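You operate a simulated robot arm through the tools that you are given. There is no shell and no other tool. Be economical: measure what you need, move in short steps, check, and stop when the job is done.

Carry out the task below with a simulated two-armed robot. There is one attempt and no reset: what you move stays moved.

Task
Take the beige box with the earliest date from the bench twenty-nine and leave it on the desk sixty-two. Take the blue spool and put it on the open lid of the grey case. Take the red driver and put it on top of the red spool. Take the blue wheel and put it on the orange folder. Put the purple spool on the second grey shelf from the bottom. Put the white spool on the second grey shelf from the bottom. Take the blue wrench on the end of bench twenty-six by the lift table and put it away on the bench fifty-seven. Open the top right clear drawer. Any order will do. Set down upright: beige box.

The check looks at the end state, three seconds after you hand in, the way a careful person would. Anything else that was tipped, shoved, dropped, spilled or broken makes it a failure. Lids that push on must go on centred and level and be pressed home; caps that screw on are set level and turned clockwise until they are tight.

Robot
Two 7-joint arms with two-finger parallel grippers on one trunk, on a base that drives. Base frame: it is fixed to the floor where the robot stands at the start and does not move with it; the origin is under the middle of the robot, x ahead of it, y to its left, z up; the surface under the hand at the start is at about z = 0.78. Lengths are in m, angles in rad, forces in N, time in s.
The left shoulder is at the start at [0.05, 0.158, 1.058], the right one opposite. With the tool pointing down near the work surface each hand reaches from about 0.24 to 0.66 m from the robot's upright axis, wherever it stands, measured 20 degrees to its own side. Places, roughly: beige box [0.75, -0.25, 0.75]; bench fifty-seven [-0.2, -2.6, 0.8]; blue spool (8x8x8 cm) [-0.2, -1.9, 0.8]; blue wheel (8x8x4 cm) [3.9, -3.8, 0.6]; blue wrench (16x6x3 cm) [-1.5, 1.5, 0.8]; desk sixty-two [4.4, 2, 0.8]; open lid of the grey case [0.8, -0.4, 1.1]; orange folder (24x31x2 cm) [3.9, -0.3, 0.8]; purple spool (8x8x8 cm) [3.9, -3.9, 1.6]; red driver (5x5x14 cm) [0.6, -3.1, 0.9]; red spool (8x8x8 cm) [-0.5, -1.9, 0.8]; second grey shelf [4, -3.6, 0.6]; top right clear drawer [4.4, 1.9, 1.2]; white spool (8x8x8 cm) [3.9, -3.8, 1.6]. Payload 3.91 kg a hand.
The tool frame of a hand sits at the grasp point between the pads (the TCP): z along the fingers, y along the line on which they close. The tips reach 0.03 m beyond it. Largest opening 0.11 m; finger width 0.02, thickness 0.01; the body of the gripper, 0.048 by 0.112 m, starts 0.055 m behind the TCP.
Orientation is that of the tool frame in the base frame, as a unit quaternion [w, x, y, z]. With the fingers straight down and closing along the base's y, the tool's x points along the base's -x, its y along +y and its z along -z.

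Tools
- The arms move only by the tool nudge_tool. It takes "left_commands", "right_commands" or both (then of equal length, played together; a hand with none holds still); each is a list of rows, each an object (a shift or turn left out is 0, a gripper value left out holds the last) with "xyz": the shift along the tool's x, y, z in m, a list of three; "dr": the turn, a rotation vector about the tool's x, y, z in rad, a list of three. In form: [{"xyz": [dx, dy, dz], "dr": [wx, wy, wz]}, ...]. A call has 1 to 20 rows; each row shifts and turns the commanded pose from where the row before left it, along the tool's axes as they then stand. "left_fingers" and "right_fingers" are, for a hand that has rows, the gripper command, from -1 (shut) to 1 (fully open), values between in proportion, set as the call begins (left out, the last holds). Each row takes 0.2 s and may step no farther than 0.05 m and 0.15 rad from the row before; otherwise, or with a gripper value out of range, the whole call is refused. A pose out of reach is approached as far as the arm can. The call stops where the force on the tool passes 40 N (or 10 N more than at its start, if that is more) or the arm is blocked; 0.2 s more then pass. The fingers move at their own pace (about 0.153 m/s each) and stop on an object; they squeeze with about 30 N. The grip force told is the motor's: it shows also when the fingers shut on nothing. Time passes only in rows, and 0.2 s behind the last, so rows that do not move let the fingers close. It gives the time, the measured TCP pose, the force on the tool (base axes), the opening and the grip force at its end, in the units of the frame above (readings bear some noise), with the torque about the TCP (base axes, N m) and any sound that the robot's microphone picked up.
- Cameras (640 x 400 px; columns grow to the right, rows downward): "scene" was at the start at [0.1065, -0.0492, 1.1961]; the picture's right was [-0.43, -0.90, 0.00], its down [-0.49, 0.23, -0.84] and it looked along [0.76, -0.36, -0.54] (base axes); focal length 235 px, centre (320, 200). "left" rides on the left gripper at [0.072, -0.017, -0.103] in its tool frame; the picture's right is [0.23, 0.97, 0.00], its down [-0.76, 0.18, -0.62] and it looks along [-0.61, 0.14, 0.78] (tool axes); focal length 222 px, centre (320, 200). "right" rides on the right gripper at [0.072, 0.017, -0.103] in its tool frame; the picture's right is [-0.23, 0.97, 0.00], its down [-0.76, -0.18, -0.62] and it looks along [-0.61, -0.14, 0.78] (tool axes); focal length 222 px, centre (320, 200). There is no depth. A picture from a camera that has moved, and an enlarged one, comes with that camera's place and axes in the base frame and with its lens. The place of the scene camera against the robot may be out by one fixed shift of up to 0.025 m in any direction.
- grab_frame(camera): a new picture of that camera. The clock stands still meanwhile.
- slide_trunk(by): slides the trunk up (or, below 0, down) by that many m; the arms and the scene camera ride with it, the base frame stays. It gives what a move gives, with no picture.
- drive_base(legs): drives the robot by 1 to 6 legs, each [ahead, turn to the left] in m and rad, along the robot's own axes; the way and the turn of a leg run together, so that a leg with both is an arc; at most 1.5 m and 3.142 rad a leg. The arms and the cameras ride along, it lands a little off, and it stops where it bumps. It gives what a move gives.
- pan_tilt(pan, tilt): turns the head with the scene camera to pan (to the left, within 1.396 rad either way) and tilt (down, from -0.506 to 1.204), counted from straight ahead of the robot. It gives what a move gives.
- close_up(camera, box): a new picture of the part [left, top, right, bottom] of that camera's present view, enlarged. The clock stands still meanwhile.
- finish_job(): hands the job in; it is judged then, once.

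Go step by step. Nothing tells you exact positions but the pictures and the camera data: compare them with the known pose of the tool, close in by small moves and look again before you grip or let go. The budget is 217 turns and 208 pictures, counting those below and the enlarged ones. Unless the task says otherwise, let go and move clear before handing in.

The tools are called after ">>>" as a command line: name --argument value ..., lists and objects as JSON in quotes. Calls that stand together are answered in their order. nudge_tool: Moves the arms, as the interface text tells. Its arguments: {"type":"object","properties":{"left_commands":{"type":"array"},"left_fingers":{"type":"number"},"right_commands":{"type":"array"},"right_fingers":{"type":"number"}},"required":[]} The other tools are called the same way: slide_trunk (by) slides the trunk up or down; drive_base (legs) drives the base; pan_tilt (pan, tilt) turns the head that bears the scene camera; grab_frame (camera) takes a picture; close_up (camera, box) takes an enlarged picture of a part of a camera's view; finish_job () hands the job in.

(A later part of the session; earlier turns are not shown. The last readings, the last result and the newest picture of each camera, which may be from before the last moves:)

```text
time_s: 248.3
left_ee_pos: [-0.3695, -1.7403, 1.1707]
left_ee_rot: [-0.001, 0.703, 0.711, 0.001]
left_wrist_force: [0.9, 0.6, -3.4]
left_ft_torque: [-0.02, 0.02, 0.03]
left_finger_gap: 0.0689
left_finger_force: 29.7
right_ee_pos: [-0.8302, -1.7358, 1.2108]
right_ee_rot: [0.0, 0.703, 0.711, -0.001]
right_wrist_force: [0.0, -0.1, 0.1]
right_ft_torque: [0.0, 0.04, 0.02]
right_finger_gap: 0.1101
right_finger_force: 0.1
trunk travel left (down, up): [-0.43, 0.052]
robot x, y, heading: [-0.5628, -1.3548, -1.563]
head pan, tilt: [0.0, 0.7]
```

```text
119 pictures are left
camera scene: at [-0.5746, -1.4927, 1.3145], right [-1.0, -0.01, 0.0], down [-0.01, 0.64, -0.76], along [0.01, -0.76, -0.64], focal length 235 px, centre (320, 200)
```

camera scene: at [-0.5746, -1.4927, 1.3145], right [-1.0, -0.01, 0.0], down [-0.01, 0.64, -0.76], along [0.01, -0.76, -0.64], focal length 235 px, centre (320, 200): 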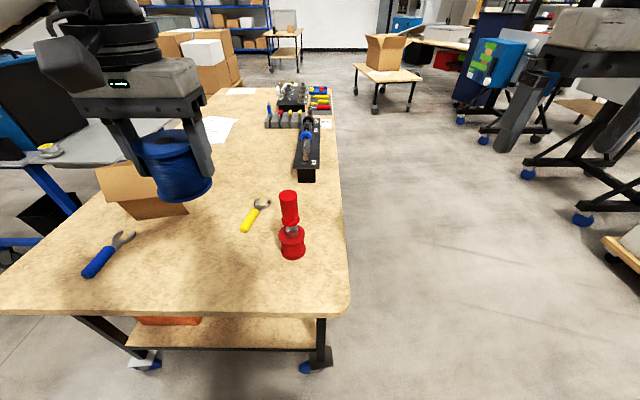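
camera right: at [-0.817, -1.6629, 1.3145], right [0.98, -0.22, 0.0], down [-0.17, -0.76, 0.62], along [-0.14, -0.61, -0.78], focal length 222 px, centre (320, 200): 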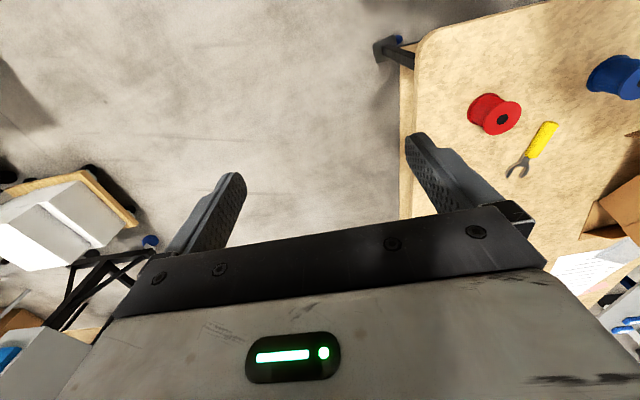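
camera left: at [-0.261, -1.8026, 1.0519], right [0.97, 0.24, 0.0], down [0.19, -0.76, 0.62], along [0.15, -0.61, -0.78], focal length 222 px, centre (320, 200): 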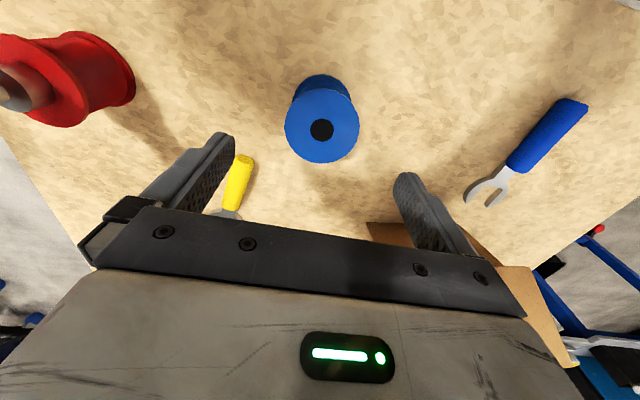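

The spool is held. The lid's free area is on its east part (x > 0.95). I drive to the lid's south end and face it.

>>> drive_base --legs '[[0, 1.56], [1.5, 0], [0.32, 0], [0, 1.57]]'

>>> pan_tilt --pan 0.1 --tilt 0.55

>>> grab_frame --camera "scene"

```text
time_s: 265.2
left_ee_pos: [1.0708, -0.937, 1.171]
left_ee_rot: [0.0, 0.714, -0.7, 0.0]
left_wrist_force: [-0.2, -0.2, -2.7]
left_ft_torque: [-0.03, 0.02, 0.0]
left_finger_gap: 0.0689
left_finger_force: 29.6
right_ee_pos: [1.5324, -0.9375, 1.2101]
right_ee_rot: [-0.001, 0.715, -0.699, 0.0]
right_wrist_force: [0.5, -0.2, 0.0]
right_ft_torque: [0.01, 0.01, 0.01]
right_finger_gap: 0.1098
right_finger_force: 0.0
trunk travel left (down, up): [-0.43, 0.052]
robot x, y, heading: [1.2656, -1.319, 1.596]
head pan, tilt: [0.0, 0.7]
```

```text
time_s: 265.9
left_ee_pos: [1.0707, -0.9383, 1.1702]
left_ee_rot: [0.0, 0.715, -0.699, 0.0]
left_wrist_force: [0.0, 0.4, -3.3]
left_ft_torque: [0.0, 0.01, 0.0]
left_finger_gap: 0.0689
left_finger_force: 30.0
right_ee_pos: [1.5319, -0.9368, 1.2117]
right_ee_rot: [0.0, 0.715, -0.699, -0.001]
right_wrist_force: [0.3, -0.2, -0.2]
right_ft_torque: [0.01, 0.02, -0.01]
right_finger_gap: 0.1102
right_finger_force: 0.1
trunk travel left (down, up): [-0.43, 0.052]
robot x, y, heading: [1.2672, -1.3186, 1.589]
head pan, tilt: [0.099, 0.55]
```

```text
118 pictures are left
camera scene: at [1.2407, -1.2011, 1.3276], right [0.99, 0.12, 0.0], down [0.06, -0.52, -0.85], along [-0.1, 0.85, -0.52], focal length 235 px, centre (320, 200)
```

scene: 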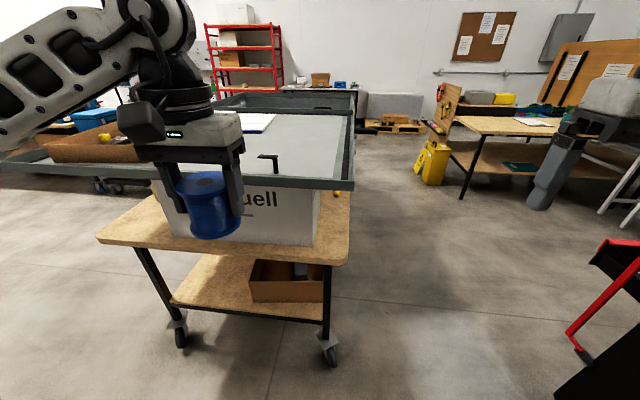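

The lid's free south-east area is ahead, near corner about (1.25, -0.74). I raise the spool and drive 0.2 m forward.

>>> nudge_tool --left_commands '[{"xyz": [0, 0, -0.05]}, {"xyz": [0, 0, -0.02]}, {}]'

>>> drive_base --legs '[[0.2, 0]]'

>>> nudge_tool --left_commands '[{"xyz": [-0.04, -0.02, 0]}, {"xyz": [-0.04, -0.02, 0]}, {"xyz": [-0.04, -0.02, 0]}, {"xyz": [-0.04, 0, 0]}, {}]'

>>> grab_frame --camera "left"

>>> grab_frame --camera "scene"

```text
time_s: 266.7
left_ee_pos: [1.0708, -0.9365, 1.2415]
left_ee_rot: [0.0, 0.715, -0.699, 0.0]
left_wrist_force: [1.0, -0.4, -2.5]
left_ft_torque: [-0.03, 0.01, -0.03]
left_finger_gap: 0.0687
left_finger_force: 29.8
right_ee_pos: [1.5314, -0.9371, 1.2103]
right_ee_rot: [0.0, 0.715, -0.699, 0.0]
right_wrist_force: [0.2, 0.2, -0.1]
right_ft_torque: [-0.01, 0.01, 0.0]
right_finger_gap: 0.11
right_finger_force: 0.2
trunk travel left (down, up): [-0.43, 0.052]
robot x, y, heading: [1.2666, -1.3175, 1.591]
head pan, tilt: [0.099, 0.55]
```

```text
time_s: 268.3
left_ee_pos: [1.0629, -0.7376, 1.2407]
left_ee_rot: [0.001, 0.716, -0.698, 0.0]
left_wrist_force: [-0.4, 0.8, -2.6]
left_ft_torque: [-0.05, 0.0, 0.02]
left_finger_gap: 0.0688
left_finger_force: 29.4
right_ee_pos: [1.5259, -0.7355, 1.2108]
right_ee_rot: [0.0, 0.717, -0.697, 0.001]
right_wrist_force: [-0.5, -1.3, -0.1]
right_ft_torque: [0.03, 0.04, 0.02]
right_finger_gap: 0.1099
right_finger_force: 0.1
trunk travel left (down, up): [-0.43, 0.052]
robot x, y, heading: [1.2612, -1.1171, 1.601]
head pan, tilt: [0.099, 0.55]
```

```text
time_s: 269.5
left_ee_pos: [1.118, -0.5787, 1.2435]
left_ee_rot: [0.001, 0.716, -0.698, 0.0]
left_wrist_force: [-0.1, 0.0, -2.6]
left_ft_torque: [-0.01, -0.03, 0.01]
left_finger_gap: 0.0688
left_finger_force: 29.9
right_ee_pos: [1.5254, -0.7359, 1.2114]
right_ee_rot: [0.0, 0.716, -0.698, -0.001]
right_wrist_force: [-0.2, 0.8, 0.1]
right_ft_torque: [-0.06, -0.02, 0.0]
right_finger_gap: 0.11
right_finger_force: 0.0
trunk travel left (down, up): [-0.43, 0.052]
robot x, y, heading: [1.2596, -1.1209, 1.596]
head pan, tilt: [0.099, 0.55]
```

```text
117 pictures are left
camera left: at [1.1376, -0.6503, 1.3457], right [-0.97, -0.25, 0.0], down [-0.2, 0.76, 0.62], along [-0.16, 0.6, -0.78], focal length 222 px, centre (320, 200)
```

left: 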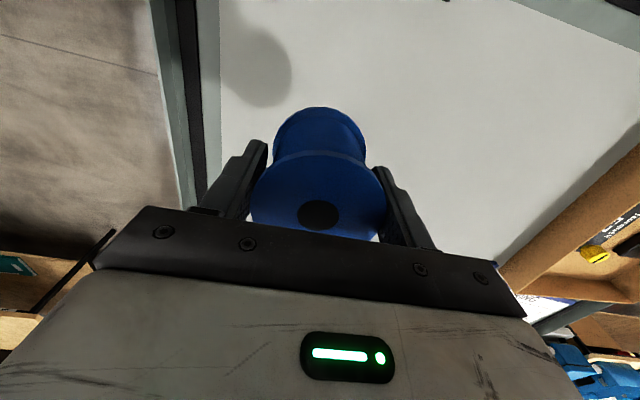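

```text
116 pictures are left
camera scene: at [1.2349, -1.0024, 1.3277], right [0.99, 0.13, 0.0], down [0.07, -0.52, -0.85], along [-0.11, 0.85, -0.52], focal length 235 px, centre (320, 200)
```

scene: 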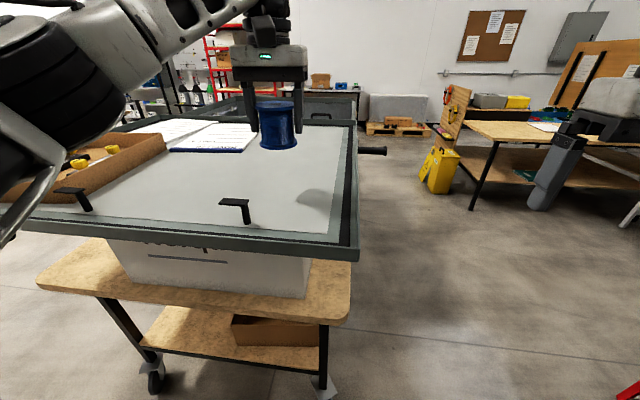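

The spot below is clear; rim top is about z = 1.07. I lower to near the lid.

>>> nudge_tool --left_commands '[{"xyz": [0, 0, 0.04]}, {"xyz": [0, 0, 0.04]}, {"xyz": [0, 0, 0.03]}, {}]'

>>> close_up --camera "scene" --box '[200, 80, 380, 220]'

```text
time_s: 270.5
left_ee_pos: [1.1185, -0.5764, 1.1415]
left_ee_rot: [-0.009, 0.718, -0.696, -0.005]
left_wrist_force: [0.0, -3.1, 10.2]
left_ft_torque: [-0.49, 0.16, 0.01]
left_finger_gap: 0.0688
left_finger_force: 30.0
right_ee_pos: [1.5261, -0.7369, 1.2108]
right_ee_rot: [-0.001, 0.717, -0.697, -0.001]
right_wrist_force: [0.1, -0.6, -0.2]
right_ft_torque: [-0.03, -0.01, 0.01]
right_finger_gap: 0.11
right_finger_force: 0.0
trunk travel left (down, up): [-0.43, 0.052]
robot x, y, heading: [1.2588, -1.1209, 1.601]
head pan, tilt: [0.099, 0.55]
stopped in row 4 (left hand): the force on the tool passed its limit at 44 N (the readings are from after the stop); the commanded pose is now the measured one
```

```text
2.86 times, centred on (290, 150) of scene
camera zoom: at [1.2353, -1.0034, 1.3277], right [0.99, 0.13, 0.0], down [0.07, -0.52, -0.85], along [-0.11, 0.85, -0.52], focal length 670 px, centre (406, 343)
```

zoom: 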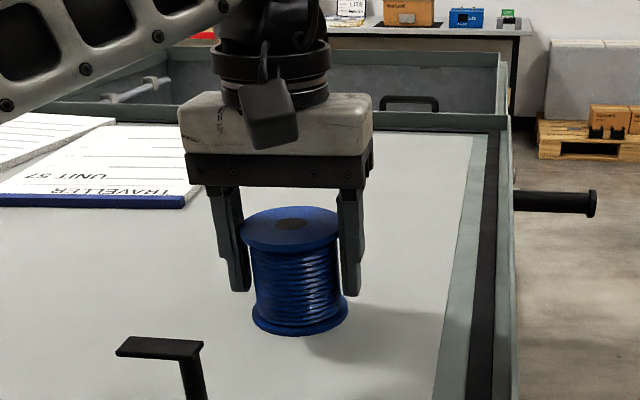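

It's on the lid surface already. I relieve the push, open, and rise.

>>> nudge_tool --left_commands '[{"xyz": [0, 0, -0.001]}, {}]'

>>> nudge_tool --left_commands '[{}, {}, {}, {"xyz": [0, 0, -0.03]}, {"xyz": [0, 0, -0.05]}, {"xyz": [0, 0, -0.05]}, {}]' --left_fingers 1

>>> grab_frame --camera "scene"

```text
time_s: 271.1
left_ee_pos: [1.1178, -0.5758, 1.1414]
left_ee_rot: [-0.009, 0.718, -0.696, -0.005]
left_wrist_force: [-1.1, -2.1, 13.1]
left_ft_torque: [-0.56, 0.2, 0.01]
left_finger_gap: 0.0687
left_finger_force: 29.6
right_ee_pos: [1.5259, -0.7379, 1.2122]
right_ee_rot: [-0.001, 0.717, -0.697, -0.001]
right_wrist_force: [0.7, -0.1, 0.1]
right_ft_torque: [0.0, 0.02, -0.01]
right_finger_gap: 0.1098
right_finger_force: 0.1
trunk travel left (down, up): [-0.43, 0.052]
robot x, y, heading: [1.2608, -1.1236, 1.602]
head pan, tilt: [0.099, 0.55]
```

```text
time_s: 272.7
left_ee_pos: [1.1163, -0.5761, 1.2694]
left_ee_rot: [-0.008, 0.717, -0.697, -0.004]
left_wrist_force: [-0.1, 0.1, 0.2]
left_ft_torque: [0.01, -0.02, -0.01]
left_finger_gap: 0.11
left_finger_force: 0.1
right_ee_pos: [1.5252, -0.7359, 1.2112]
right_ee_rot: [0.0, 0.717, -0.697, -0.001]
right_wrist_force: [-0.3, 0.0, -0.2]
right_ft_torque: [0.0, -0.01, -0.01]
right_finger_gap: 0.11
right_finger_force: 0.0
trunk travel left (down, up): [-0.43, 0.052]
robot x, y, heading: [1.2651, -1.1176, 1.597]
head pan, tilt: [0.099, 0.55]
```

```text
114 pictures are left
camera scene: at [1.2346, -1.0017, 1.3276], right [0.99, 0.13, 0.0], down [0.07, -0.52, -0.85], along [-0.11, 0.85, -0.52], focal length 235 px, centre (320, 200)
```

scene: 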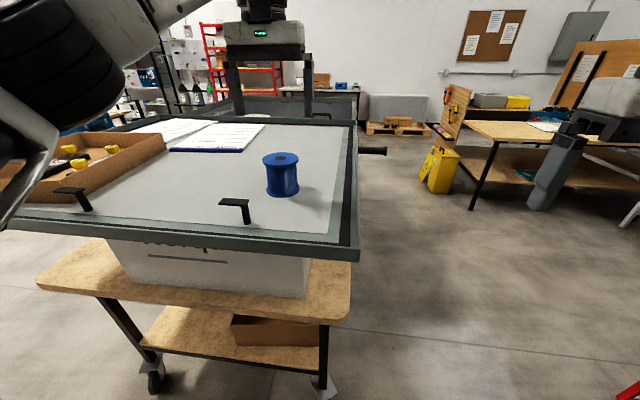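

The blue spool stands on the lid. Now the 03 JUL box: I retract, and drive round to the bench's front side (west).

>>> nudge_tool --left_commands '[{"xyz": [0.05, 0, 0]}, {"xyz": [0.05, 0, 0]}, {"xyz": [0.05, 0.0, 0]}, {"xyz": [0.03, 0.03, 0]}, {"xyz": [0, 0.05, 0], "dr": [0, 0, 0]}]'

>>> drive_base --legs '[[-0.16, 0], [0, 1.545], [1.5, 0], [0.25, 0], [0, -1.57], [1.0, 0]]'

>>> drive_base --legs '[[0, -1.67]]'

>>> pan_tilt --pan -0.2 --tilt 0.4

>>> grab_frame --camera "scene"

```text
time_s: 273.9
left_ee_pos: [1.0395, -0.7637, 1.2646]
left_ee_rot: [-0.008, 0.717, -0.697, -0.003]
left_wrist_force: [-0.9, 0.4, -0.8]
left_ft_torque: [0.01, -0.01, -0.02]
left_finger_gap: 0.1103
left_finger_force: 0.2
right_ee_pos: [1.525, -0.7368, 1.2117]
right_ee_rot: [-0.002, 0.717, -0.697, 0.0]
right_wrist_force: [0.0, -0.1, 0.8]
right_ft_torque: [0.01, 0.02, 0.0]
right_finger_gap: 0.11
right_finger_force: 0.0
trunk travel left (down, up): [-0.43, 0.052]
robot x, y, heading: [1.2596, -1.1211, 1.595]
head pan, tilt: [0.099, 0.55]
```

```text
time_s: 296.4
left_ee_pos: [-0.6268, 0.1295, 1.2656]
left_ee_rot: [0.007, -0.682, 0.731, 0.004]
left_wrist_force: [0.4, 0.0, -0.8]
left_ft_torque: [0.01, -0.02, 0.02]
left_finger_gap: 0.1102
left_finger_force: 0.1
right_ee_pos: [-0.1421, 0.1074, 1.2105]
right_ee_rot: [0.001, -0.681, 0.732, 0.001]
right_wrist_force: [-0.2, 0.6, -0.3]
right_ft_torque: [0.01, -0.01, 0.02]
right_finger_gap: 0.1097
right_finger_force: 0.1
trunk travel left (down, up): [-0.43, 0.052]
robot x, y, heading: [-0.4422, -0.2482, 1.498]
head pan, tilt: [0.099, 0.55]
```

```text
time_s: 300.8
left_ee_pos: [-0.051, -0.0969, 1.2662]
left_ee_rot: [0.008, 0.076, 0.997, -0.003]
left_wrist_force: [-0.2, 0.6, -0.9]
left_ft_torque: [-0.04, -0.02, 0.0]
left_finger_gap: 0.11
left_finger_force: 0.1
right_ee_pos: [-0.1125, -0.5787, 1.2114]
right_ee_rot: [0.0, 0.076, 0.997, 0.0]
right_wrist_force: [0.3, 0.3, -0.5]
right_ft_torque: [-0.01, -0.03, -0.01]
right_finger_gap: 0.11
right_finger_force: 0.1
trunk travel left (down, up): [-0.43, 0.052]
robot x, y, heading: [-0.4399, -0.2486, -0.152]
head pan, tilt: [0.099, 0.55]
```

```text
time_s: 301.6
left_ee_pos: [-0.0501, -0.0977, 1.2649]
left_ee_rot: [0.008, 0.075, 0.997, -0.003]
left_wrist_force: [0.0, 0.1, -0.4]
left_ft_torque: [0.0, 0.0, 0.01]
left_finger_gap: 0.11
left_finger_force: 0.0
right_ee_pos: [-0.1123, -0.5779, 1.2115]
right_ee_rot: [0.001, 0.077, 0.997, 0.0]
right_wrist_force: [0.7, 0.0, 1.0]
right_ft_torque: [-0.02, -0.02, -0.01]
right_finger_gap: 0.1097
right_finger_force: 0.0
trunk travel left (down, up): [-0.43, 0.052]
robot x, y, heading: [-0.4402, -0.2513, -0.152]
head pan, tilt: [-0.201, 0.4]
```

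```text
113 pictures are left
camera scene: at [-0.33, -0.2987, 1.3414], right [-0.35, -0.94, 0.0], down [-0.37, 0.14, -0.92], along [0.86, -0.32, -0.39], focal length 235 px, centre (320, 200)
```

scene: 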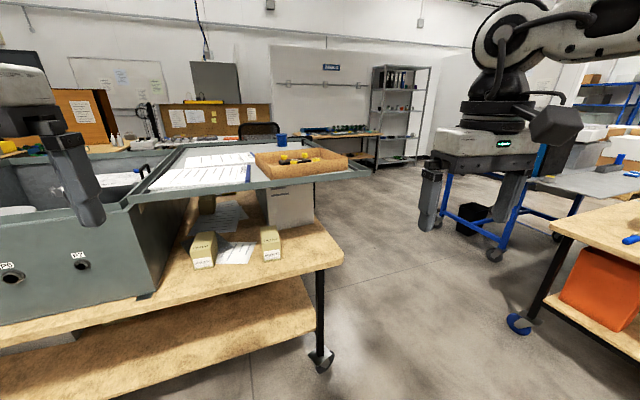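

I prepare the right hand: trunk back down, left hand tucked, right hand lowered and pitched about 45° to reach under the lid.

>>> slide_trunk --by -0.13

>>> nudge_tool --left_commands '[{"xyz": [0.04, 0, 0]}, {"xyz": [0.04, 0, 0]}, {"xyz": [0.04, 0, 0]}, {}, {}, {}, {}, {}, {}, {}, {}, {}, {}, {}]' --right_commands '[{"xyz": [0, 0.048, 0]}, {"xyz": [0, 0.048, 0]}, {"xyz": [0, 0.048, 0]}, {"xyz": [0, 0.048, 0]}, {"xyz": [0, 0, 0.05]}, {"xyz": [0, 0, 0.05]}, {"xyz": [0, 0, 0.05]}, {"xyz": [0, 0, 0.05]}, {"dr": [0, -0.13, 0]}, {"dr": [0, -0.13, 0]}, {"dr": [0, -0.13, 0]}, {"dr": [0, -0.13, 0]}, {"dr": [0, -0.13, 0]}, {"dr": [0, -0.13, 0]}]'

>>> grab_frame --camera "right"

```text
time_s: 303.2
left_ee_pos: [-0.0518, -0.0973, 1.1346]
left_ee_rot: [0.007, 0.077, 0.997, -0.003]
left_wrist_force: [1.3, -0.7, 0.2]
left_ft_torque: [-0.02, 0.03, 0.0]
left_finger_gap: 0.1096
left_finger_force: 0.0
right_ee_pos: [-0.113, -0.5779, 1.0814]
right_ee_rot: [0.001, 0.076, 0.997, 0.0]
right_wrist_force: [-0.4, 0.4, -0.4]
right_ft_torque: [0.0, 0.01, -0.02]
right_finger_gap: 0.11
right_finger_force: 0.0
trunk travel left (down, up): [-0.3, 0.182]
robot x, y, heading: [-0.4426, -0.2514, -0.15]
head pan, tilt: [-0.201, 0.4]
```

```text
time_s: 306.2
left_ee_pos: [-0.1675, -0.0775, 1.1325]
left_ee_rot: [0.008, 0.076, 0.997, -0.003]
left_wrist_force: [0.3, 0.3, 0.2]
left_ft_torque: [0.0, -0.02, 0.04]
left_finger_gap: 0.1102
left_finger_force: 0.0
right_ee_pos: [-0.0834, -0.4231, 0.8841]
right_ee_rot: [0.38, 0.072, 0.922, -0.028]
right_wrist_force: [0.0, -0.2, 0.3]
right_ft_torque: [0.0, 0.01, -0.03]
right_finger_gap: 0.1101
right_finger_force: 0.1
right hand out of reach, approached as far as the arm can: row 4, 14
trunk travel left (down, up): [-0.3, 0.182]
robot x, y, heading: [-0.4432, -0.2511, -0.152]
head pan, tilt: [-0.201, 0.4]
```

```text
112 pictures are left
camera right: at [-0.2052, -0.3887, 0.9067], right [0.31, 0.94, 0.16], down [0.07, -0.19, 0.98], along [0.95, -0.29, -0.13], focal length 222 px, centre (320, 200)
```

right: 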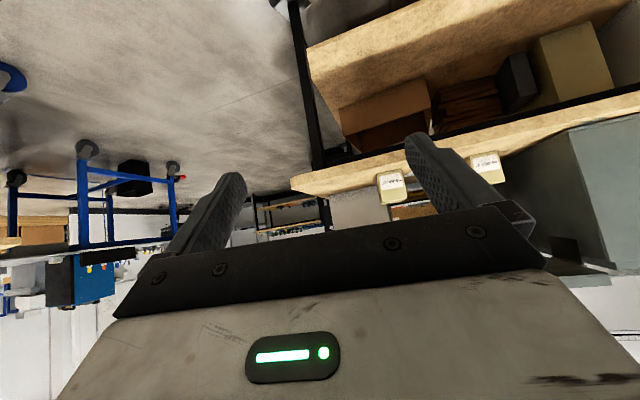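

The hand is pitched. I drive so the right hand ends in front of the JUL box, stopping a bit short.

>>> drive_base --legs '[[0, 0.238], [0.37, 0], [0, -0.186]]'

>>> grab_frame --camera "right"

>>> grab_frame --camera "scene"

```text
time_s: 310.2
left_ee_pos: [0.2025, -0.0375, 1.1326]
left_ee_rot: [0.007, 0.056, 0.998, -0.003]
left_wrist_force: [0.2, -0.2, 1.0]
left_ft_torque: [0.01, -0.01, 0.0]
left_finger_gap: 0.11
left_finger_force: 0.0
right_ee_pos: [0.2996, -0.3825, 0.8847]
right_ee_rot: [0.38, 0.053, 0.923, -0.021]
right_wrist_force: [-0.5, -0.4, -0.4]
right_ft_torque: [-0.01, 0.04, -0.04]
right_finger_gap: 0.1101
right_finger_force: 0.0
trunk travel left (down, up): [-0.3, 0.182]
robot x, y, heading: [-0.0678, -0.2186, -0.115]
head pan, tilt: [-0.201, 0.4]
```

```text
111 pictures are left
camera right: at [0.1771, -0.3512, 0.9066], right [0.27, 0.95, 0.16], down [0.08, -0.19, 0.98], along [0.96, -0.25, -0.13], focal length 222 px, centre (320, 200)
```

right: 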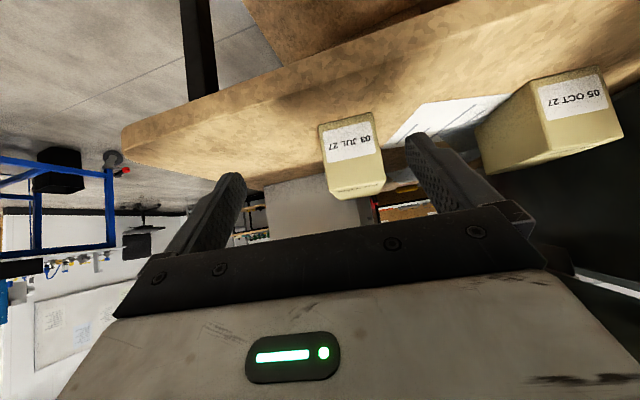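

```text
110 pictures are left
camera scene: at [0.0485, -0.2655, 1.2114], right [-0.31, -0.95, 0.0], down [-0.37, 0.12, -0.92], along [0.88, -0.29, -0.39], focal length 235 px, centre (320, 200)
```

scene: 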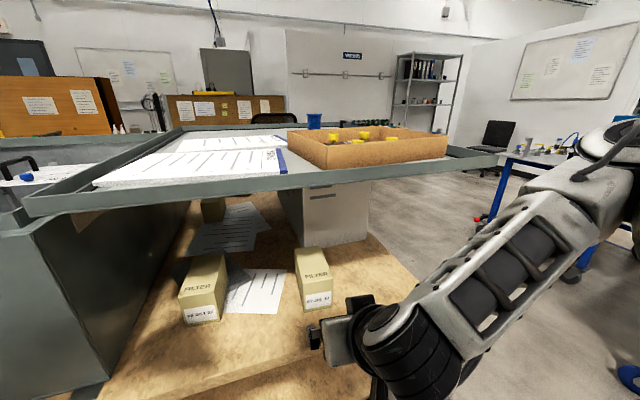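

The JUL box front face is at (0.434, -0.369). I shift left 3 cm and lower at this standoff first.

>>> nudge_tool --right_commands '[{"xyz": [0, 0.03, 0]}, {"xyz": [0.0176, 0, 0.0178]}, {"xyz": [0.0176, 0, 0.0178]}, {}]'

>>> grab_frame --camera "right"

```text
time_s: 311.2
left_ee_pos: [0.2028, -0.0389, 1.1325]
left_ee_rot: [0.008, 0.057, 0.998, -0.003]
left_wrist_force: [0.5, 0.3, 0.6]
left_ft_torque: [-0.03, 0.0, -0.03]
left_finger_gap: 0.1099
left_finger_force: 0.0
right_ee_pos: [0.3029, -0.3985, 0.8545]
right_ee_rot: [0.38, 0.053, 0.923, -0.021]
right_wrist_force: [0.5, 0.3, 1.3]
right_ft_torque: [0.0, 0.0, -0.03]
right_finger_gap: 0.1103
right_finger_force: 0.1
right hand out of reach, approached as far as the arm can: row 1, 2, 3
trunk travel left (down, up): [-0.3, 0.182]
robot x, y, heading: [-0.0647, -0.2246, -0.111]
head pan, tilt: [-0.201, 0.4]
```

```text
109 pictures are left
camera right: at [0.1799, -0.3676, 0.8778], right [0.27, 0.95, 0.16], down [0.08, -0.19, 0.98], along [0.96, -0.25, -0.13], focal length 222 px, centre (320, 200)
```

right: 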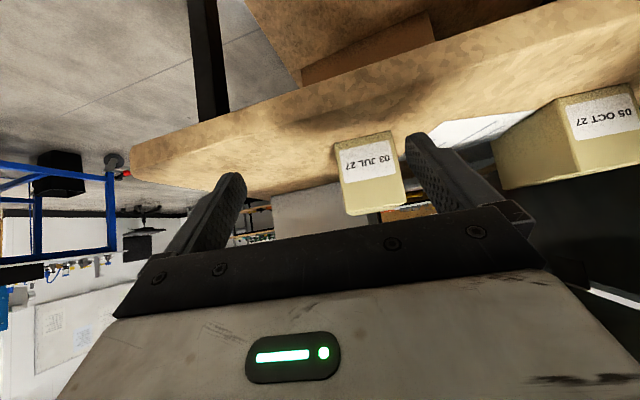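

The arm is too folded to shift left. I back the base 12 cm and extend the arm instead.

>>> drive_base --legs '[[-0.14, 0]]'

>>> nudge_tool --right_commands '[{"xyz": [-0.0284, 0, 0.0281]}, {"xyz": [-0.0284, 0, 0.0281]}, {"xyz": [-0.0284, 0, 0.0281]}, {"xyz": [0, 0.015, 0]}, {}]'

```text
time_s: 312.5
left_ee_pos: [0.0616, -0.0224, 1.1314]
left_ee_rot: [0.007, 0.057, 0.998, -0.002]
left_wrist_force: [0.0, -0.1, -0.2]
left_ft_torque: [-0.01, -0.03, 0.0]
left_finger_gap: 0.11
left_finger_force: 0.2
right_ee_pos: [0.1615, -0.3825, 0.8558]
right_ee_rot: [0.38, 0.052, 0.923, -0.02]
right_wrist_force: [-0.4, -0.7, -0.6]
right_ft_torque: [-0.03, -0.01, 0.02]
right_finger_gap: 0.11
right_finger_force: 0.0
trunk travel left (down, up): [-0.3, 0.182]
robot x, y, heading: [-0.2062, -0.2049, -0.119]
head pan, tilt: [-0.201, 0.4]
```

```text
time_s: 313.7
left_ee_pos: [0.0631, -0.0223, 1.1301]
left_ee_rot: [0.008, 0.057, 0.998, -0.003]
left_wrist_force: [-0.3, 0.3, 0.4]
left_ft_torque: [0.01, 0.01, 0.0]
left_finger_gap: 0.1099
left_finger_force: 0.1
right_ee_pos: [0.2742, -0.3973, 0.8648]
right_ee_rot: [0.38, 0.052, 0.923, -0.02]
right_wrist_force: [-0.8, 0.5, 0.7]
right_ft_torque: [-0.02, 0.0, 0.0]
right_finger_gap: 0.11
right_finger_force: 0.2
right hand out of reach, approached as far as the arm can: row 3, 4
trunk travel left (down, up): [-0.3, 0.182]
robot x, y, heading: [-0.2054, -0.2036, -0.116]
head pan, tilt: [-0.201, 0.4]
```

The right arm can't work that far inboard at this pitch. I pull it back and outboard, then shift the base left instead.

>>> nudge_tool --right_commands '[{"xyz": [0.03, 0, -0.03]}, {"xyz": [0.03, 0, -0.03]}, {"xyz": [0.03, 0, -0.03]}, {"xyz": [0, -0.045, 0]}, {"xyz": [0, -0.045, 0]}, {}]'

>>> drive_base --legs '[[0, 0.85], [0.12, 0], [0, -0.83]]'

```text
time_s: 315.1
left_ee_pos: [0.0631, -0.0232, 1.1311]
left_ee_rot: [0.007, 0.056, 0.998, -0.003]
left_wrist_force: [0.3, -0.1, -0.5]
left_ft_torque: [-0.03, 0.04, 0.02]
left_finger_gap: 0.1097
left_finger_force: 0.2
right_ee_pos: [0.1612, -0.4711, 0.8598]
right_ee_rot: [0.38, 0.053, 0.923, -0.02]
right_wrist_force: [-0.3, -0.3, -0.1]
right_ft_torque: [-0.03, 0.0, 0.02]
right_finger_gap: 0.1101
right_finger_force: 0.0
right hand out of reach, approached as far as the arm can: row 3, 4, 5
trunk travel left (down, up): [-0.3, 0.182]
robot x, y, heading: [-0.205, -0.2064, -0.117]
head pan, tilt: [-0.201, 0.4]
```

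```text
time_s: 320.7
left_ee_pos: [0.1527, 0.0571, 1.1313]
left_ee_rot: [0.008, 0.056, 0.998, -0.003]
left_wrist_force: [0.7, 0.4, 0.1]
left_ft_torque: [0.02, 0.04, -0.01]
left_finger_gap: 0.1099
left_finger_force: 0.1
right_ee_pos: [0.2514, -0.392, 0.8598]
right_ee_rot: [0.378, 0.052, 0.924, -0.02]
right_wrist_force: [0.1, 0.7, 0.1]
right_ft_torque: [0.02, 0.03, 0.03]
right_finger_gap: 0.1102
right_finger_force: 0.1
trunk travel left (down, up): [-0.3, 0.182]
robot x, y, heading: [-0.1157, -0.1259, -0.114]
head pan, tilt: [-0.201, 0.4]
```

Now with more outboard room I shift 4.5 cm left and move 8 cm forward, then look.

>>> nudge_tool --right_commands '[{"xyz": [0, 0.022, 0]}, {"xyz": [0, 0.022, 0]}, {"xyz": [-0.0284, 0, 0.0281]}, {"xyz": [-0.0284, 0, 0.0281]}, {"xyz": [0.0141, 0, 0.0142]}, {}]'

>>> grab_frame --camera "right"

```text
time_s: 322.1
left_ee_pos: [0.1512, 0.0578, 1.1328]
left_ee_rot: [0.008, 0.056, 0.998, -0.004]
left_wrist_force: [-0.1, -0.8, -0.5]
left_ft_torque: [0.04, 0.02, -0.02]
left_finger_gap: 0.1099
left_finger_force: 0.1
right_ee_pos: [0.3343, -0.3587, 0.8407]
right_ee_rot: [0.379, 0.053, 0.924, -0.021]
right_wrist_force: [0.1, -0.2, 0.8]
right_ft_torque: [-0.01, 0.01, 0.02]
right_finger_gap: 0.11
right_finger_force: 0.1
trunk travel left (down, up): [-0.3, 0.182]
robot x, y, heading: [-0.1174, -0.127, -0.114]
head pan, tilt: [-0.201, 0.4]
```

```text
108 pictures are left
camera right: at [0.2125, -0.3268, 0.8629], right [0.27, 0.95, 0.16], down [0.08, -0.19, 0.98], along [0.96, -0.25, -0.13], focal length 222 px, centre (320, 200)
```

right: 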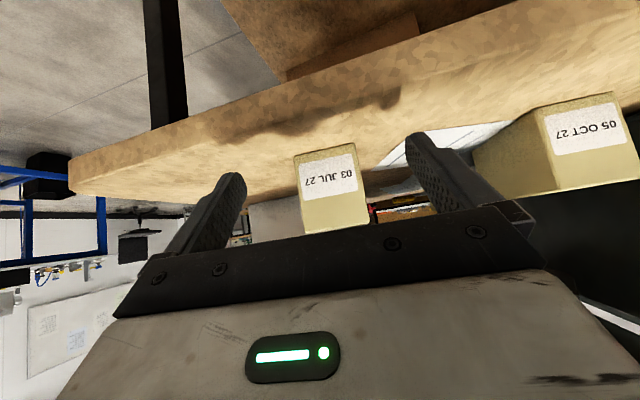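

Box is centred between the fingers. I advance 13 cm around it.

>>> nudge_tool --right_commands '[{"xyz": [-0.0284, 0, 0.0281]}, {"xyz": [-0.0284, 0, 0.0281]}, {"xyz": [-0.0213, 0, 0.0211]}, {"xyz": [-0.01, 0, 0.016]}, {}]'

>>> grab_frame --camera "right"

>>> grab_frame --camera "scene"

```text
time_s: 323.3
left_ee_pos: [0.1522, 0.0571, 1.1317]
left_ee_rot: [0.007, 0.056, 0.998, -0.004]
left_wrist_force: [0.2, -0.3, -0.4]
left_ft_torque: [-0.03, 0.0, 0.02]
left_finger_gap: 0.1099
left_finger_force: 0.0
right_ee_pos: [0.4461, -0.3888, 0.8518]
right_ee_rot: [0.38, 0.051, 0.923, -0.019]
right_wrist_force: [0.2, -0.3, 0.2]
right_ft_torque: [-0.06, -0.02, 0.02]
right_finger_gap: 0.1102
right_finger_force: 0.1
right hand out of reach, approached as far as the arm can: row 3, 4
trunk travel left (down, up): [-0.3, 0.182]
robot x, y, heading: [-0.118, -0.1245, -0.114]
head pan, tilt: [-0.201, 0.4]
```

```text
107 pictures are left
camera right: at [0.3239, -0.3584, 0.8748], right [0.27, 0.95, 0.16], down [0.08, -0.19, 0.98], along [0.96, -0.25, -0.13], focal length 222 px, centre (320, 200)
```

right: 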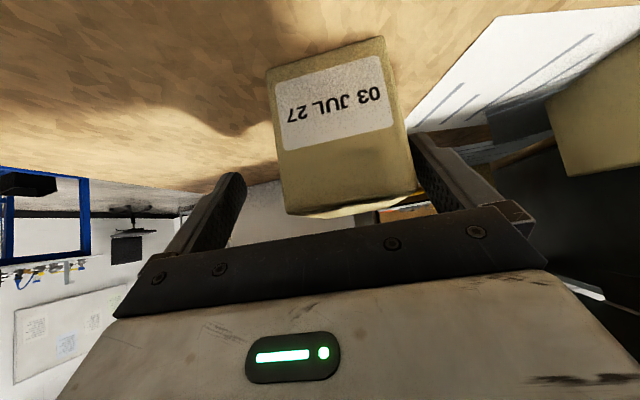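

```text
106 pictures are left
camera scene: at [-0.0022, -0.1704, 1.2114], right [-0.31, -0.95, 0.0], down [-0.37, 0.12, -0.92], along [0.88, -0.29, -0.39], focal length 235 px, centre (320, 200)
```

scene: 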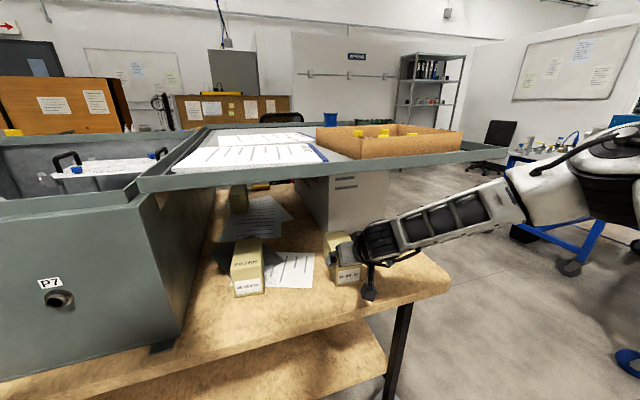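

At arm's limit and 2 cm off-centre. I retract a bit, re-centre, and let the base do the last advance.

>>> nudge_tool --right_commands '[{"xyz": [0.025, 0, -0.0245]}, {"xyz": [0.025, 0, -0.0245]}, {"xyz": [0.02, 0, -0.0197]}, {"xyz": [0.0, 0.02, 0]}, {"xyz": [0.0105, 0, 0.0107]}, {}]'

>>> grab_frame --camera "right"

```text
time_s: 324.7
left_ee_pos: [0.152, 0.0588, 1.1313]
left_ee_rot: [0.008, 0.056, 0.998, -0.003]
left_wrist_force: [-0.5, 0.3, -0.1]
left_ft_torque: [0.02, -0.02, -0.02]
left_finger_gap: 0.1102
left_finger_force: 0.1
right_ee_pos: [0.3507, -0.3553, 0.8366]
right_ee_rot: [0.38, 0.053, 0.923, -0.021]
right_wrist_force: [-0.5, -0.4, 0.1]
right_ft_torque: [-0.02, 0.02, 0.02]
right_finger_gap: 0.1097
right_finger_force: 0.1
trunk travel left (down, up): [-0.3, 0.182]
robot x, y, heading: [-0.1171, -0.1288, -0.11]
head pan, tilt: [-0.201, 0.4]
```

```text
105 pictures are left
camera right: at [0.2282, -0.3256, 0.8583], right [0.27, 0.95, 0.16], down [0.08, -0.19, 0.98], along [0.96, -0.25, -0.13], focal length 222 px, centre (320, 200)
```

right: 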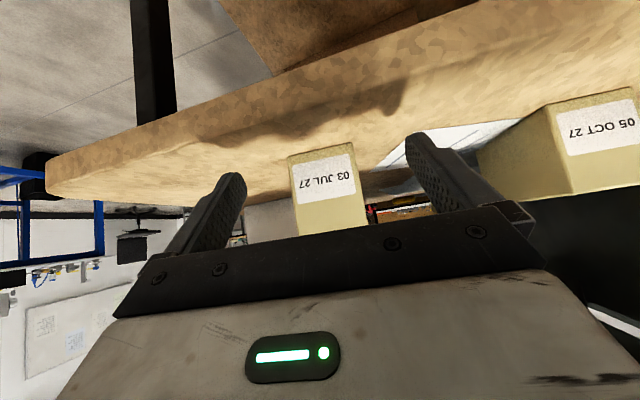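

>>> drive_base --legs '[[0.11, 0]]'

>>> grab_frame --camera "right"

```text
time_s: 325.9
left_ee_pos: [0.2621, 0.0435, 1.1319]
left_ee_rot: [0.007, 0.056, 0.998, -0.004]
left_wrist_force: [-0.2, 0.4, -1.1]
left_ft_torque: [-0.01, 0.03, -0.01]
left_finger_gap: 0.1104
left_finger_force: 0.1
right_ee_pos: [0.4605, -0.3682, 0.8355]
right_ee_rot: [0.379, 0.051, 0.924, -0.019]
right_wrist_force: [0.1, 0.6, -0.9]
right_ft_torque: [0.02, -0.02, 0.01]
right_finger_gap: 0.1099
right_finger_force: 0.0
trunk travel left (down, up): [-0.3, 0.182]
robot x, y, heading: [-0.0053, -0.1371, -0.114]
head pan, tilt: [-0.201, 0.4]
```

```text
104 pictures are left
camera right: at [0.3382, -0.3382, 0.8582], right [0.27, 0.95, 0.16], down [0.08, -0.19, 0.98], along [0.96, -0.25, -0.13], focal length 222 px, centre (320, 200)
```

right: 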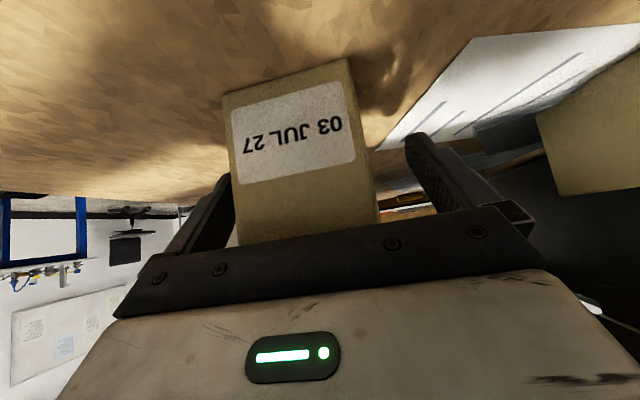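

Centred within 6 mm. I shift that and close.

>>> nudge_tool --right_commands '[{"xyz": [0, -0.006, 0]}, {}]'

>>> nudge_tool --right_commands '[{}, {}, {}, {}]' --right_fingers -1

>>> grab_frame --camera "right"

```text
time_s: 326.5
left_ee_pos: [0.2615, 0.0447, 1.1323]
left_ee_rot: [0.008, 0.056, 0.998, -0.004]
left_wrist_force: [0.2, -0.6, -0.9]
left_ft_torque: [0.0, -0.02, 0.02]
left_finger_gap: 0.11
left_finger_force: 0.0
right_ee_pos: [0.459, -0.3756, 0.8353]
right_ee_rot: [0.379, 0.051, 0.924, -0.02]
right_wrist_force: [-0.1, -0.3, -0.4]
right_ft_torque: [-0.01, 0.0, 0.02]
right_finger_gap: 0.1099
right_finger_force: 0.1
trunk travel left (down, up): [-0.3, 0.182]
robot x, y, heading: [-0.0066, -0.1375, -0.112]
head pan, tilt: [-0.201, 0.4]
```

```text
time_s: 327.5
left_ee_pos: [0.2629, 0.044, 1.1316]
left_ee_rot: [0.008, 0.056, 0.998, -0.004]
left_wrist_force: [0.9, 0.5, -0.1]
left_ft_torque: [0.01, 0.05, -0.01]
left_finger_gap: 0.1101
left_finger_force: 0.1
right_ee_pos: [0.4598, -0.3761, 0.836]
right_ee_rot: [0.379, 0.052, 0.924, -0.02]
right_wrist_force: [-0.6, 1.1, 0.8]
right_ft_torque: [0.17, 0.01, 0.07]
right_finger_gap: 0.068
right_finger_force: 30.1
trunk travel left (down, up): [-0.3, 0.182]
robot x, y, heading: [-0.0074, -0.1414, -0.112]
head pan, tilt: [-0.201, 0.4]
```

```text
103 pictures are left
camera right: at [0.337, -0.3439, 0.8588], right [0.27, 0.95, 0.16], down [0.08, -0.19, 0.98], along [0.96, -0.25, -0.13], focal length 222 px, centre (320, 200)
```

right: 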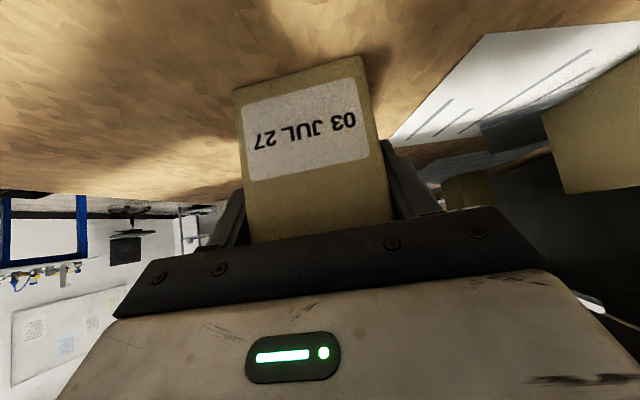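

Gripped. Lift 3 cm, check.

>>> nudge_tool --right_commands '[{"xyz": [-0.0105, 0, -0.0107]}, {"xyz": [-0.0105, 0, -0.0107]}, {}]'

>>> grab_frame --camera "right"

```text
time_s: 328.3
left_ee_pos: [0.261, 0.0437, 1.1322]
left_ee_rot: [0.008, 0.056, 0.998, -0.004]
left_wrist_force: [0.1, 0.3, -0.1]
left_ft_torque: [-0.01, 0.01, 0.0]
left_finger_gap: 0.1101
left_finger_force: 0.0
right_ee_pos: [0.4597, -0.375, 0.8649]
right_ee_rot: [0.379, 0.052, 0.924, -0.02]
right_wrist_force: [0.2, 0.1, -2.8]
right_ft_torque: [0.01, 0.12, 0.0]
right_finger_gap: 0.068
right_finger_force: 30.3
trunk travel left (down, up): [-0.3, 0.182]
robot x, y, heading: [-0.0043, -0.1355, -0.117]
head pan, tilt: [-0.201, 0.4]
```

```text
102 pictures are left
camera right: at [0.3371, -0.3433, 0.8881], right [0.27, 0.95, 0.16], down [0.08, -0.19, 0.98], along [0.96, -0.25, -0.13], focal length 222 px, centre (320, 200)
```

right: 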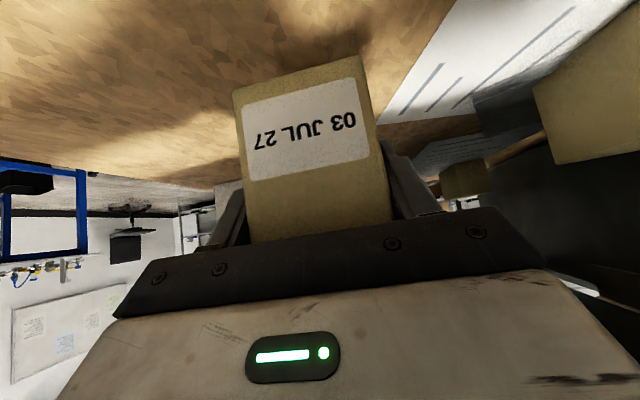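

The box is lifted level. I back the base out, then raise the hand for travel.

>>> drive_base --legs '[[-0.45, 0]]'

>>> nudge_tool --right_commands '[{"xyz": [-0.03, 0, -0.03]}, {"xyz": [-0.03, 0, -0.03]}, {"xyz": [-0.03, 0, -0.03]}, {"xyz": [-0.03, 0, -0.03]}, {"xyz": [0, -0.03, 0]}, {}]'

>>> pan_tilt --pan 0.0 --tilt 0.4

>>> grab_frame --camera "scene"

```text
time_s: 331.1
left_ee_pos: [-0.1907, 0.0956, 1.1321]
left_ee_rot: [0.009, 0.063, 0.998, -0.004]
left_wrist_force: [0.0, -0.3, -0.2]
left_ft_torque: [0.01, 0.0, 0.01]
left_finger_gap: 0.11
left_finger_force: 0.0
right_ee_pos: [0.0012, -0.3258, 0.8649]
right_ee_rot: [0.379, 0.059, 0.923, -0.023]
right_wrist_force: [-1.0, 0.4, -3.0]
right_ft_torque: [-0.03, 0.13, -0.01]
right_finger_gap: 0.0679
right_finger_force: 30.1
trunk travel left (down, up): [-0.3, 0.182]
robot x, y, heading: [-0.4606, -0.0825, -0.129]
head pan, tilt: [-0.201, 0.4]
```

```text
time_s: 332.4
left_ee_pos: [-0.1895, 0.095, 1.1318]
left_ee_rot: [0.008, 0.063, 0.998, -0.003]
left_wrist_force: [0.2, -0.4, -0.4]
left_ft_torque: [0.03, 0.02, -0.03]
left_finger_gap: 0.1099
left_finger_force: 0.0
right_ee_pos: [-0.0013, -0.3567, 1.0356]
right_ee_rot: [0.379, 0.057, 0.923, -0.022]
right_wrist_force: [-0.7, 0.1, -2.9]
right_ft_torque: [0.01, 0.15, -0.02]
right_finger_gap: 0.0678
right_finger_force: 29.9
trunk travel left (down, up): [-0.3, 0.182]
robot x, y, heading: [-0.465, -0.0819, -0.127]
head pan, tilt: [-0.201, 0.4]
```

```text
time_s: 333.2
left_ee_pos: [-0.1914, 0.0953, 1.1314]
left_ee_rot: [0.007, 0.063, 0.998, -0.004]
left_wrist_force: [0.7, 0.2, -0.2]
left_ft_torque: [0.01, 0.02, 0.01]
left_finger_gap: 0.11
left_finger_force: 0.0
right_ee_pos: [-0.0009, -0.3569, 1.0357]
right_ee_rot: [0.379, 0.059, 0.923, -0.023]
right_wrist_force: [-0.7, 0.1, -3.5]
right_ft_torque: [0.02, 0.11, 0.01]
right_finger_gap: 0.068
right_finger_force: 30.1
trunk travel left (down, up): [-0.3, 0.182]
robot x, y, heading: [-0.4589, -0.0841, -0.123]
head pan, tilt: [0.0, 0.4]
```

```text
101 pictures are left
camera scene: at [-0.3438, -0.1116, 1.2114], right [-0.13, -0.99, 0.0], down [-0.39, 0.05, -0.92], along [0.91, -0.12, -0.39], focal length 235 px, centre (320, 200)
```

scene: 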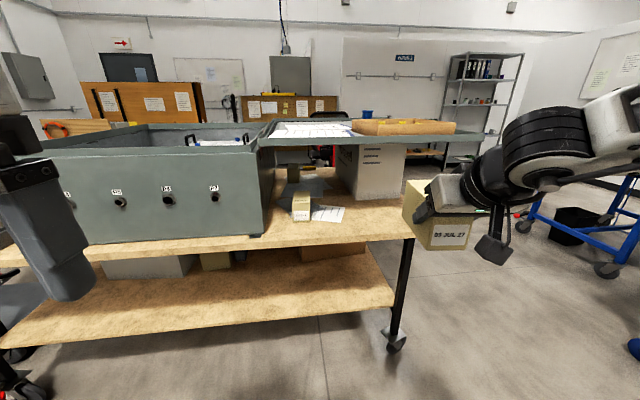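

Box held level. I drive carefully around the bench's south end (keeping away from the driver on the spool).

>>> drive_base --legs '[[0, -1.45], [0.8, 0], [0, 1.07], [0.86, 0], [0, 0.5], [1.4, 0]]'

>>> pan_tilt --pan 0.8 --tilt 0.25

>>> grab_frame --camera "scene"

```text
time_s: 355.8
left_ee_pos: [1.9032, -1.1662, 1.1318]
left_ee_rot: [0.008, 0.02, 1.0, -0.004]
left_wrist_force: [-0.2, 0.4, 0.4]
left_ft_torque: [0.0, -0.03, 0.0]
left_finger_gap: 0.1099
left_finger_force: 0.1
right_ee_pos: [2.1314, -1.6015, 1.0348]
right_ee_rot: [0.379, 0.018, 0.925, -0.006]
right_wrist_force: [0.0, -0.4, -4.5]
right_ft_torque: [-0.01, 0.14, -0.02]
right_finger_gap: 0.0679
right_finger_force: 30.4
trunk travel left (down, up): [-0.3, 0.182]
robot x, y, heading: [1.652, -1.3687, -0.038]
head pan, tilt: [0.0, 0.4]
```

```text
time_s: 356.9
left_ee_pos: [1.904, -1.1657, 1.1317]
left_ee_rot: [0.008, 0.02, 1.0, -0.004]
left_wrist_force: [-0.5, 0.3, -0.6]
left_ft_torque: [-0.01, 0.01, 0.02]
left_finger_gap: 0.1102
left_finger_force: 0.1
right_ee_pos: [2.1311, -1.6014, 1.0357]
right_ee_rot: [0.379, 0.018, 0.925, -0.006]
right_wrist_force: [-0.3, -1.2, -3.5]
right_ft_torque: [0.01, 0.18, -0.01]
right_finger_gap: 0.0677
right_finger_force: 29.6
trunk travel left (down, up): [-0.3, 0.182]
robot x, y, heading: [1.6484, -1.3644, -0.041]
head pan, tilt: [0.799, 0.25]
```

```text
100 pictures are left
camera scene: at [1.743, -1.3165, 1.2254], right [0.69, -0.73, 0.0], down [-0.18, -0.17, -0.97], along [0.7, 0.67, -0.25], focal length 235 px, centre (320, 200)
```

scene: 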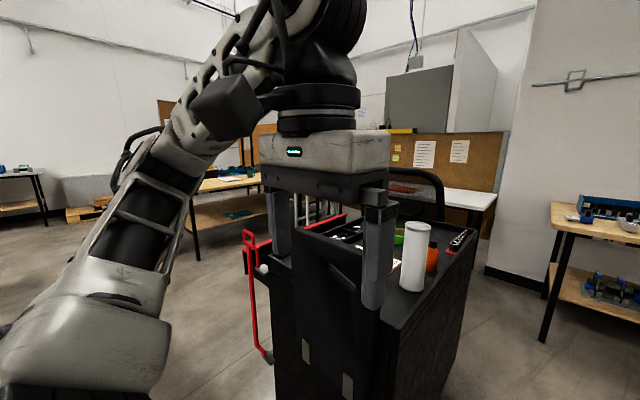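

The tool chest with bottles is close on the left-front. I raise the trunk, back off, and turn north to view the gap.

>>> slide_trunk --by 0.18

>>> drive_base --legs '[[-0.25, 0], [0, 1.4]]'

>>> pan_tilt --pan -0.2 --tilt 0.4

>>> grab_frame --camera "scene"

```text
time_s: 358.9
left_ee_pos: [1.9031, -1.166, 1.3105]
left_ee_rot: [0.008, 0.019, 1.0, -0.004]
left_wrist_force: [0.1, 0.4, 0.3]
left_ft_torque: [-0.04, 0.0, 0.0]
left_finger_gap: 0.11
left_finger_force: 0.0
right_ee_pos: [2.1312, -1.6007, 1.2154]
right_ee_rot: [0.379, 0.019, 0.925, -0.006]
right_wrist_force: [-0.4, 0.0, -3.1]
right_ft_torque: [-0.03, 0.15, 0.03]
right_finger_gap: 0.068
right_finger_force: 29.7
trunk travel left (down, up): [-0.48, 0.002]
robot x, y, heading: [1.6481, -1.3633, -0.04]
head pan, tilt: [0.799, 0.25]
```

```text
time_s: 364.2
left_ee_pos: [1.2488, -1.075, 1.3105]
left_ee_rot: [0.009, -0.631, 0.775, 0.003]
left_wrist_force: [0.9, -0.5, -0.1]
left_ft_torque: [0.0, 0.02, -0.01]
left_finger_gap: 0.11
left_finger_force: 0.0
right_ee_pos: [1.7135, -0.9212, 1.2155]
right_ee_rot: [0.293, -0.584, 0.718, 0.24]
right_wrist_force: [-0.7, 0.5, -3.4]
right_ft_torque: [-0.17, 0.04, -0.02]
right_finger_gap: 0.068
right_finger_force: 30.2
trunk travel left (down, up): [-0.48, 0.002]
robot x, y, heading: [1.407, -1.3563, 1.366]
head pan, tilt: [0.799, 0.25]
```

```text
time_s: 365.4
left_ee_pos: [1.249, -1.0746, 1.312]
left_ee_rot: [0.008, -0.631, 0.775, 0.002]
left_wrist_force: [-0.6, 0.2, -0.4]
left_ft_torque: [-0.01, 0.0, 0.04]
left_finger_gap: 0.1101
left_finger_force: 0.1
right_ee_pos: [1.715, -0.9206, 1.2163]
right_ee_rot: [0.293, -0.585, 0.717, 0.24]
right_wrist_force: [0.4, -0.5, -3.6]
right_ft_torque: [-0.11, 0.02, 0.04]
right_finger_gap: 0.0679
right_finger_force: 29.9
trunk travel left (down, up): [-0.48, 0.002]
robot x, y, heading: [1.4033, -1.3579, 1.362]
head pan, tilt: [-0.201, 0.4]
```

```text
99 pictures are left
camera scene: at [1.4361, -1.2443, 1.3914], right [0.92, -0.39, 0.0], down [-0.15, -0.36, -0.92], along [0.36, 0.85, -0.39], focal length 235 px, centre (320, 200)
```

scene: 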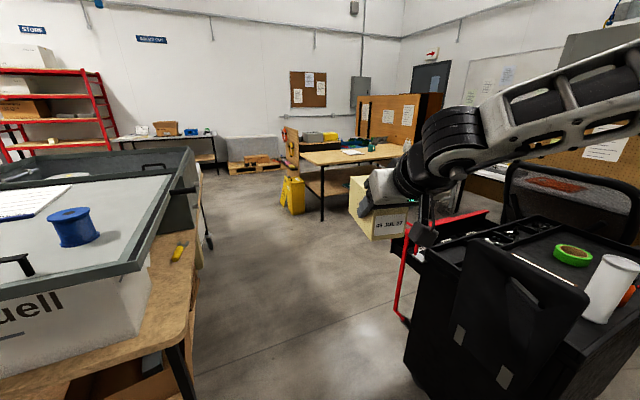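

The gap between bench 29 and the chest is about 0.85 m. I drive through its middle to the north.

>>> drive_base --legs '[[0, -0.153], [0.81, 0], [0, 0.362], [0.9, 0]]'

>>> pan_tilt --pan -0.6 --tilt 0.3

>>> grab_frame --camera "scene"

```text
time_s: 375.9
left_ee_pos: [1.4675, 0.5542, 1.3113]
left_ee_rot: [-0.007, 0.713, -0.701, -0.003]
left_wrist_force: [0.1, 0.1, 0.6]
left_ft_torque: [-0.01, -0.01, 0.01]
left_finger_gap: 0.1102
left_finger_force: 0.0
right_ee_pos: [1.8882, 0.8082, 1.2152]
right_ee_rot: [-0.266, 0.659, -0.649, -0.271]
right_wrist_force: [0.5, -0.6, -3.1]
right_ft_torque: [-0.1, -0.01, 0.0]
right_finger_gap: 0.068
right_finger_force: 30.2
trunk travel left (down, up): [-0.48, 0.002]
robot x, y, heading: [1.6841, 0.3151, 1.584]
head pan, tilt: [-0.201, 0.4]
```

```text
time_s: 376.8
left_ee_pos: [1.4669, 0.5552, 1.3109]
left_ee_rot: [-0.008, 0.714, -0.701, -0.004]
left_wrist_force: [0.3, -0.3, 0.3]
left_ft_torque: [-0.01, 0.0, 0.01]
left_finger_gap: 0.1102
left_finger_force: 0.1
right_ee_pos: [1.8883, 0.8077, 1.2159]
right_ee_rot: [-0.265, 0.66, -0.649, -0.271]
right_wrist_force: [0.3, 0.1, -3.3]
right_ft_torque: [-0.15, -0.01, 0.03]
right_finger_gap: 0.0678
right_finger_force: 29.9
trunk travel left (down, up): [-0.48, 0.002]
robot x, y, heading: [1.6807, 0.3142, 1.585]
head pan, tilt: [-0.6, 0.3]
```

```text
98 pictures are left
camera scene: at [1.7194, 0.4204, 1.4006], right [0.83, -0.55, 0.0], down [-0.16, -0.25, -0.96], along [0.53, 0.8, -0.3], focal length 235 px, centre (320, 200)
```

scene: 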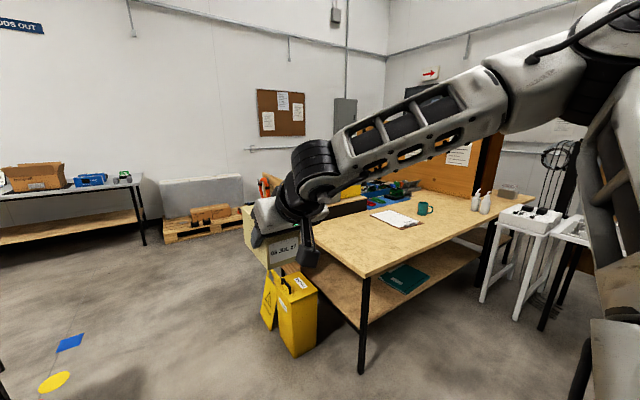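

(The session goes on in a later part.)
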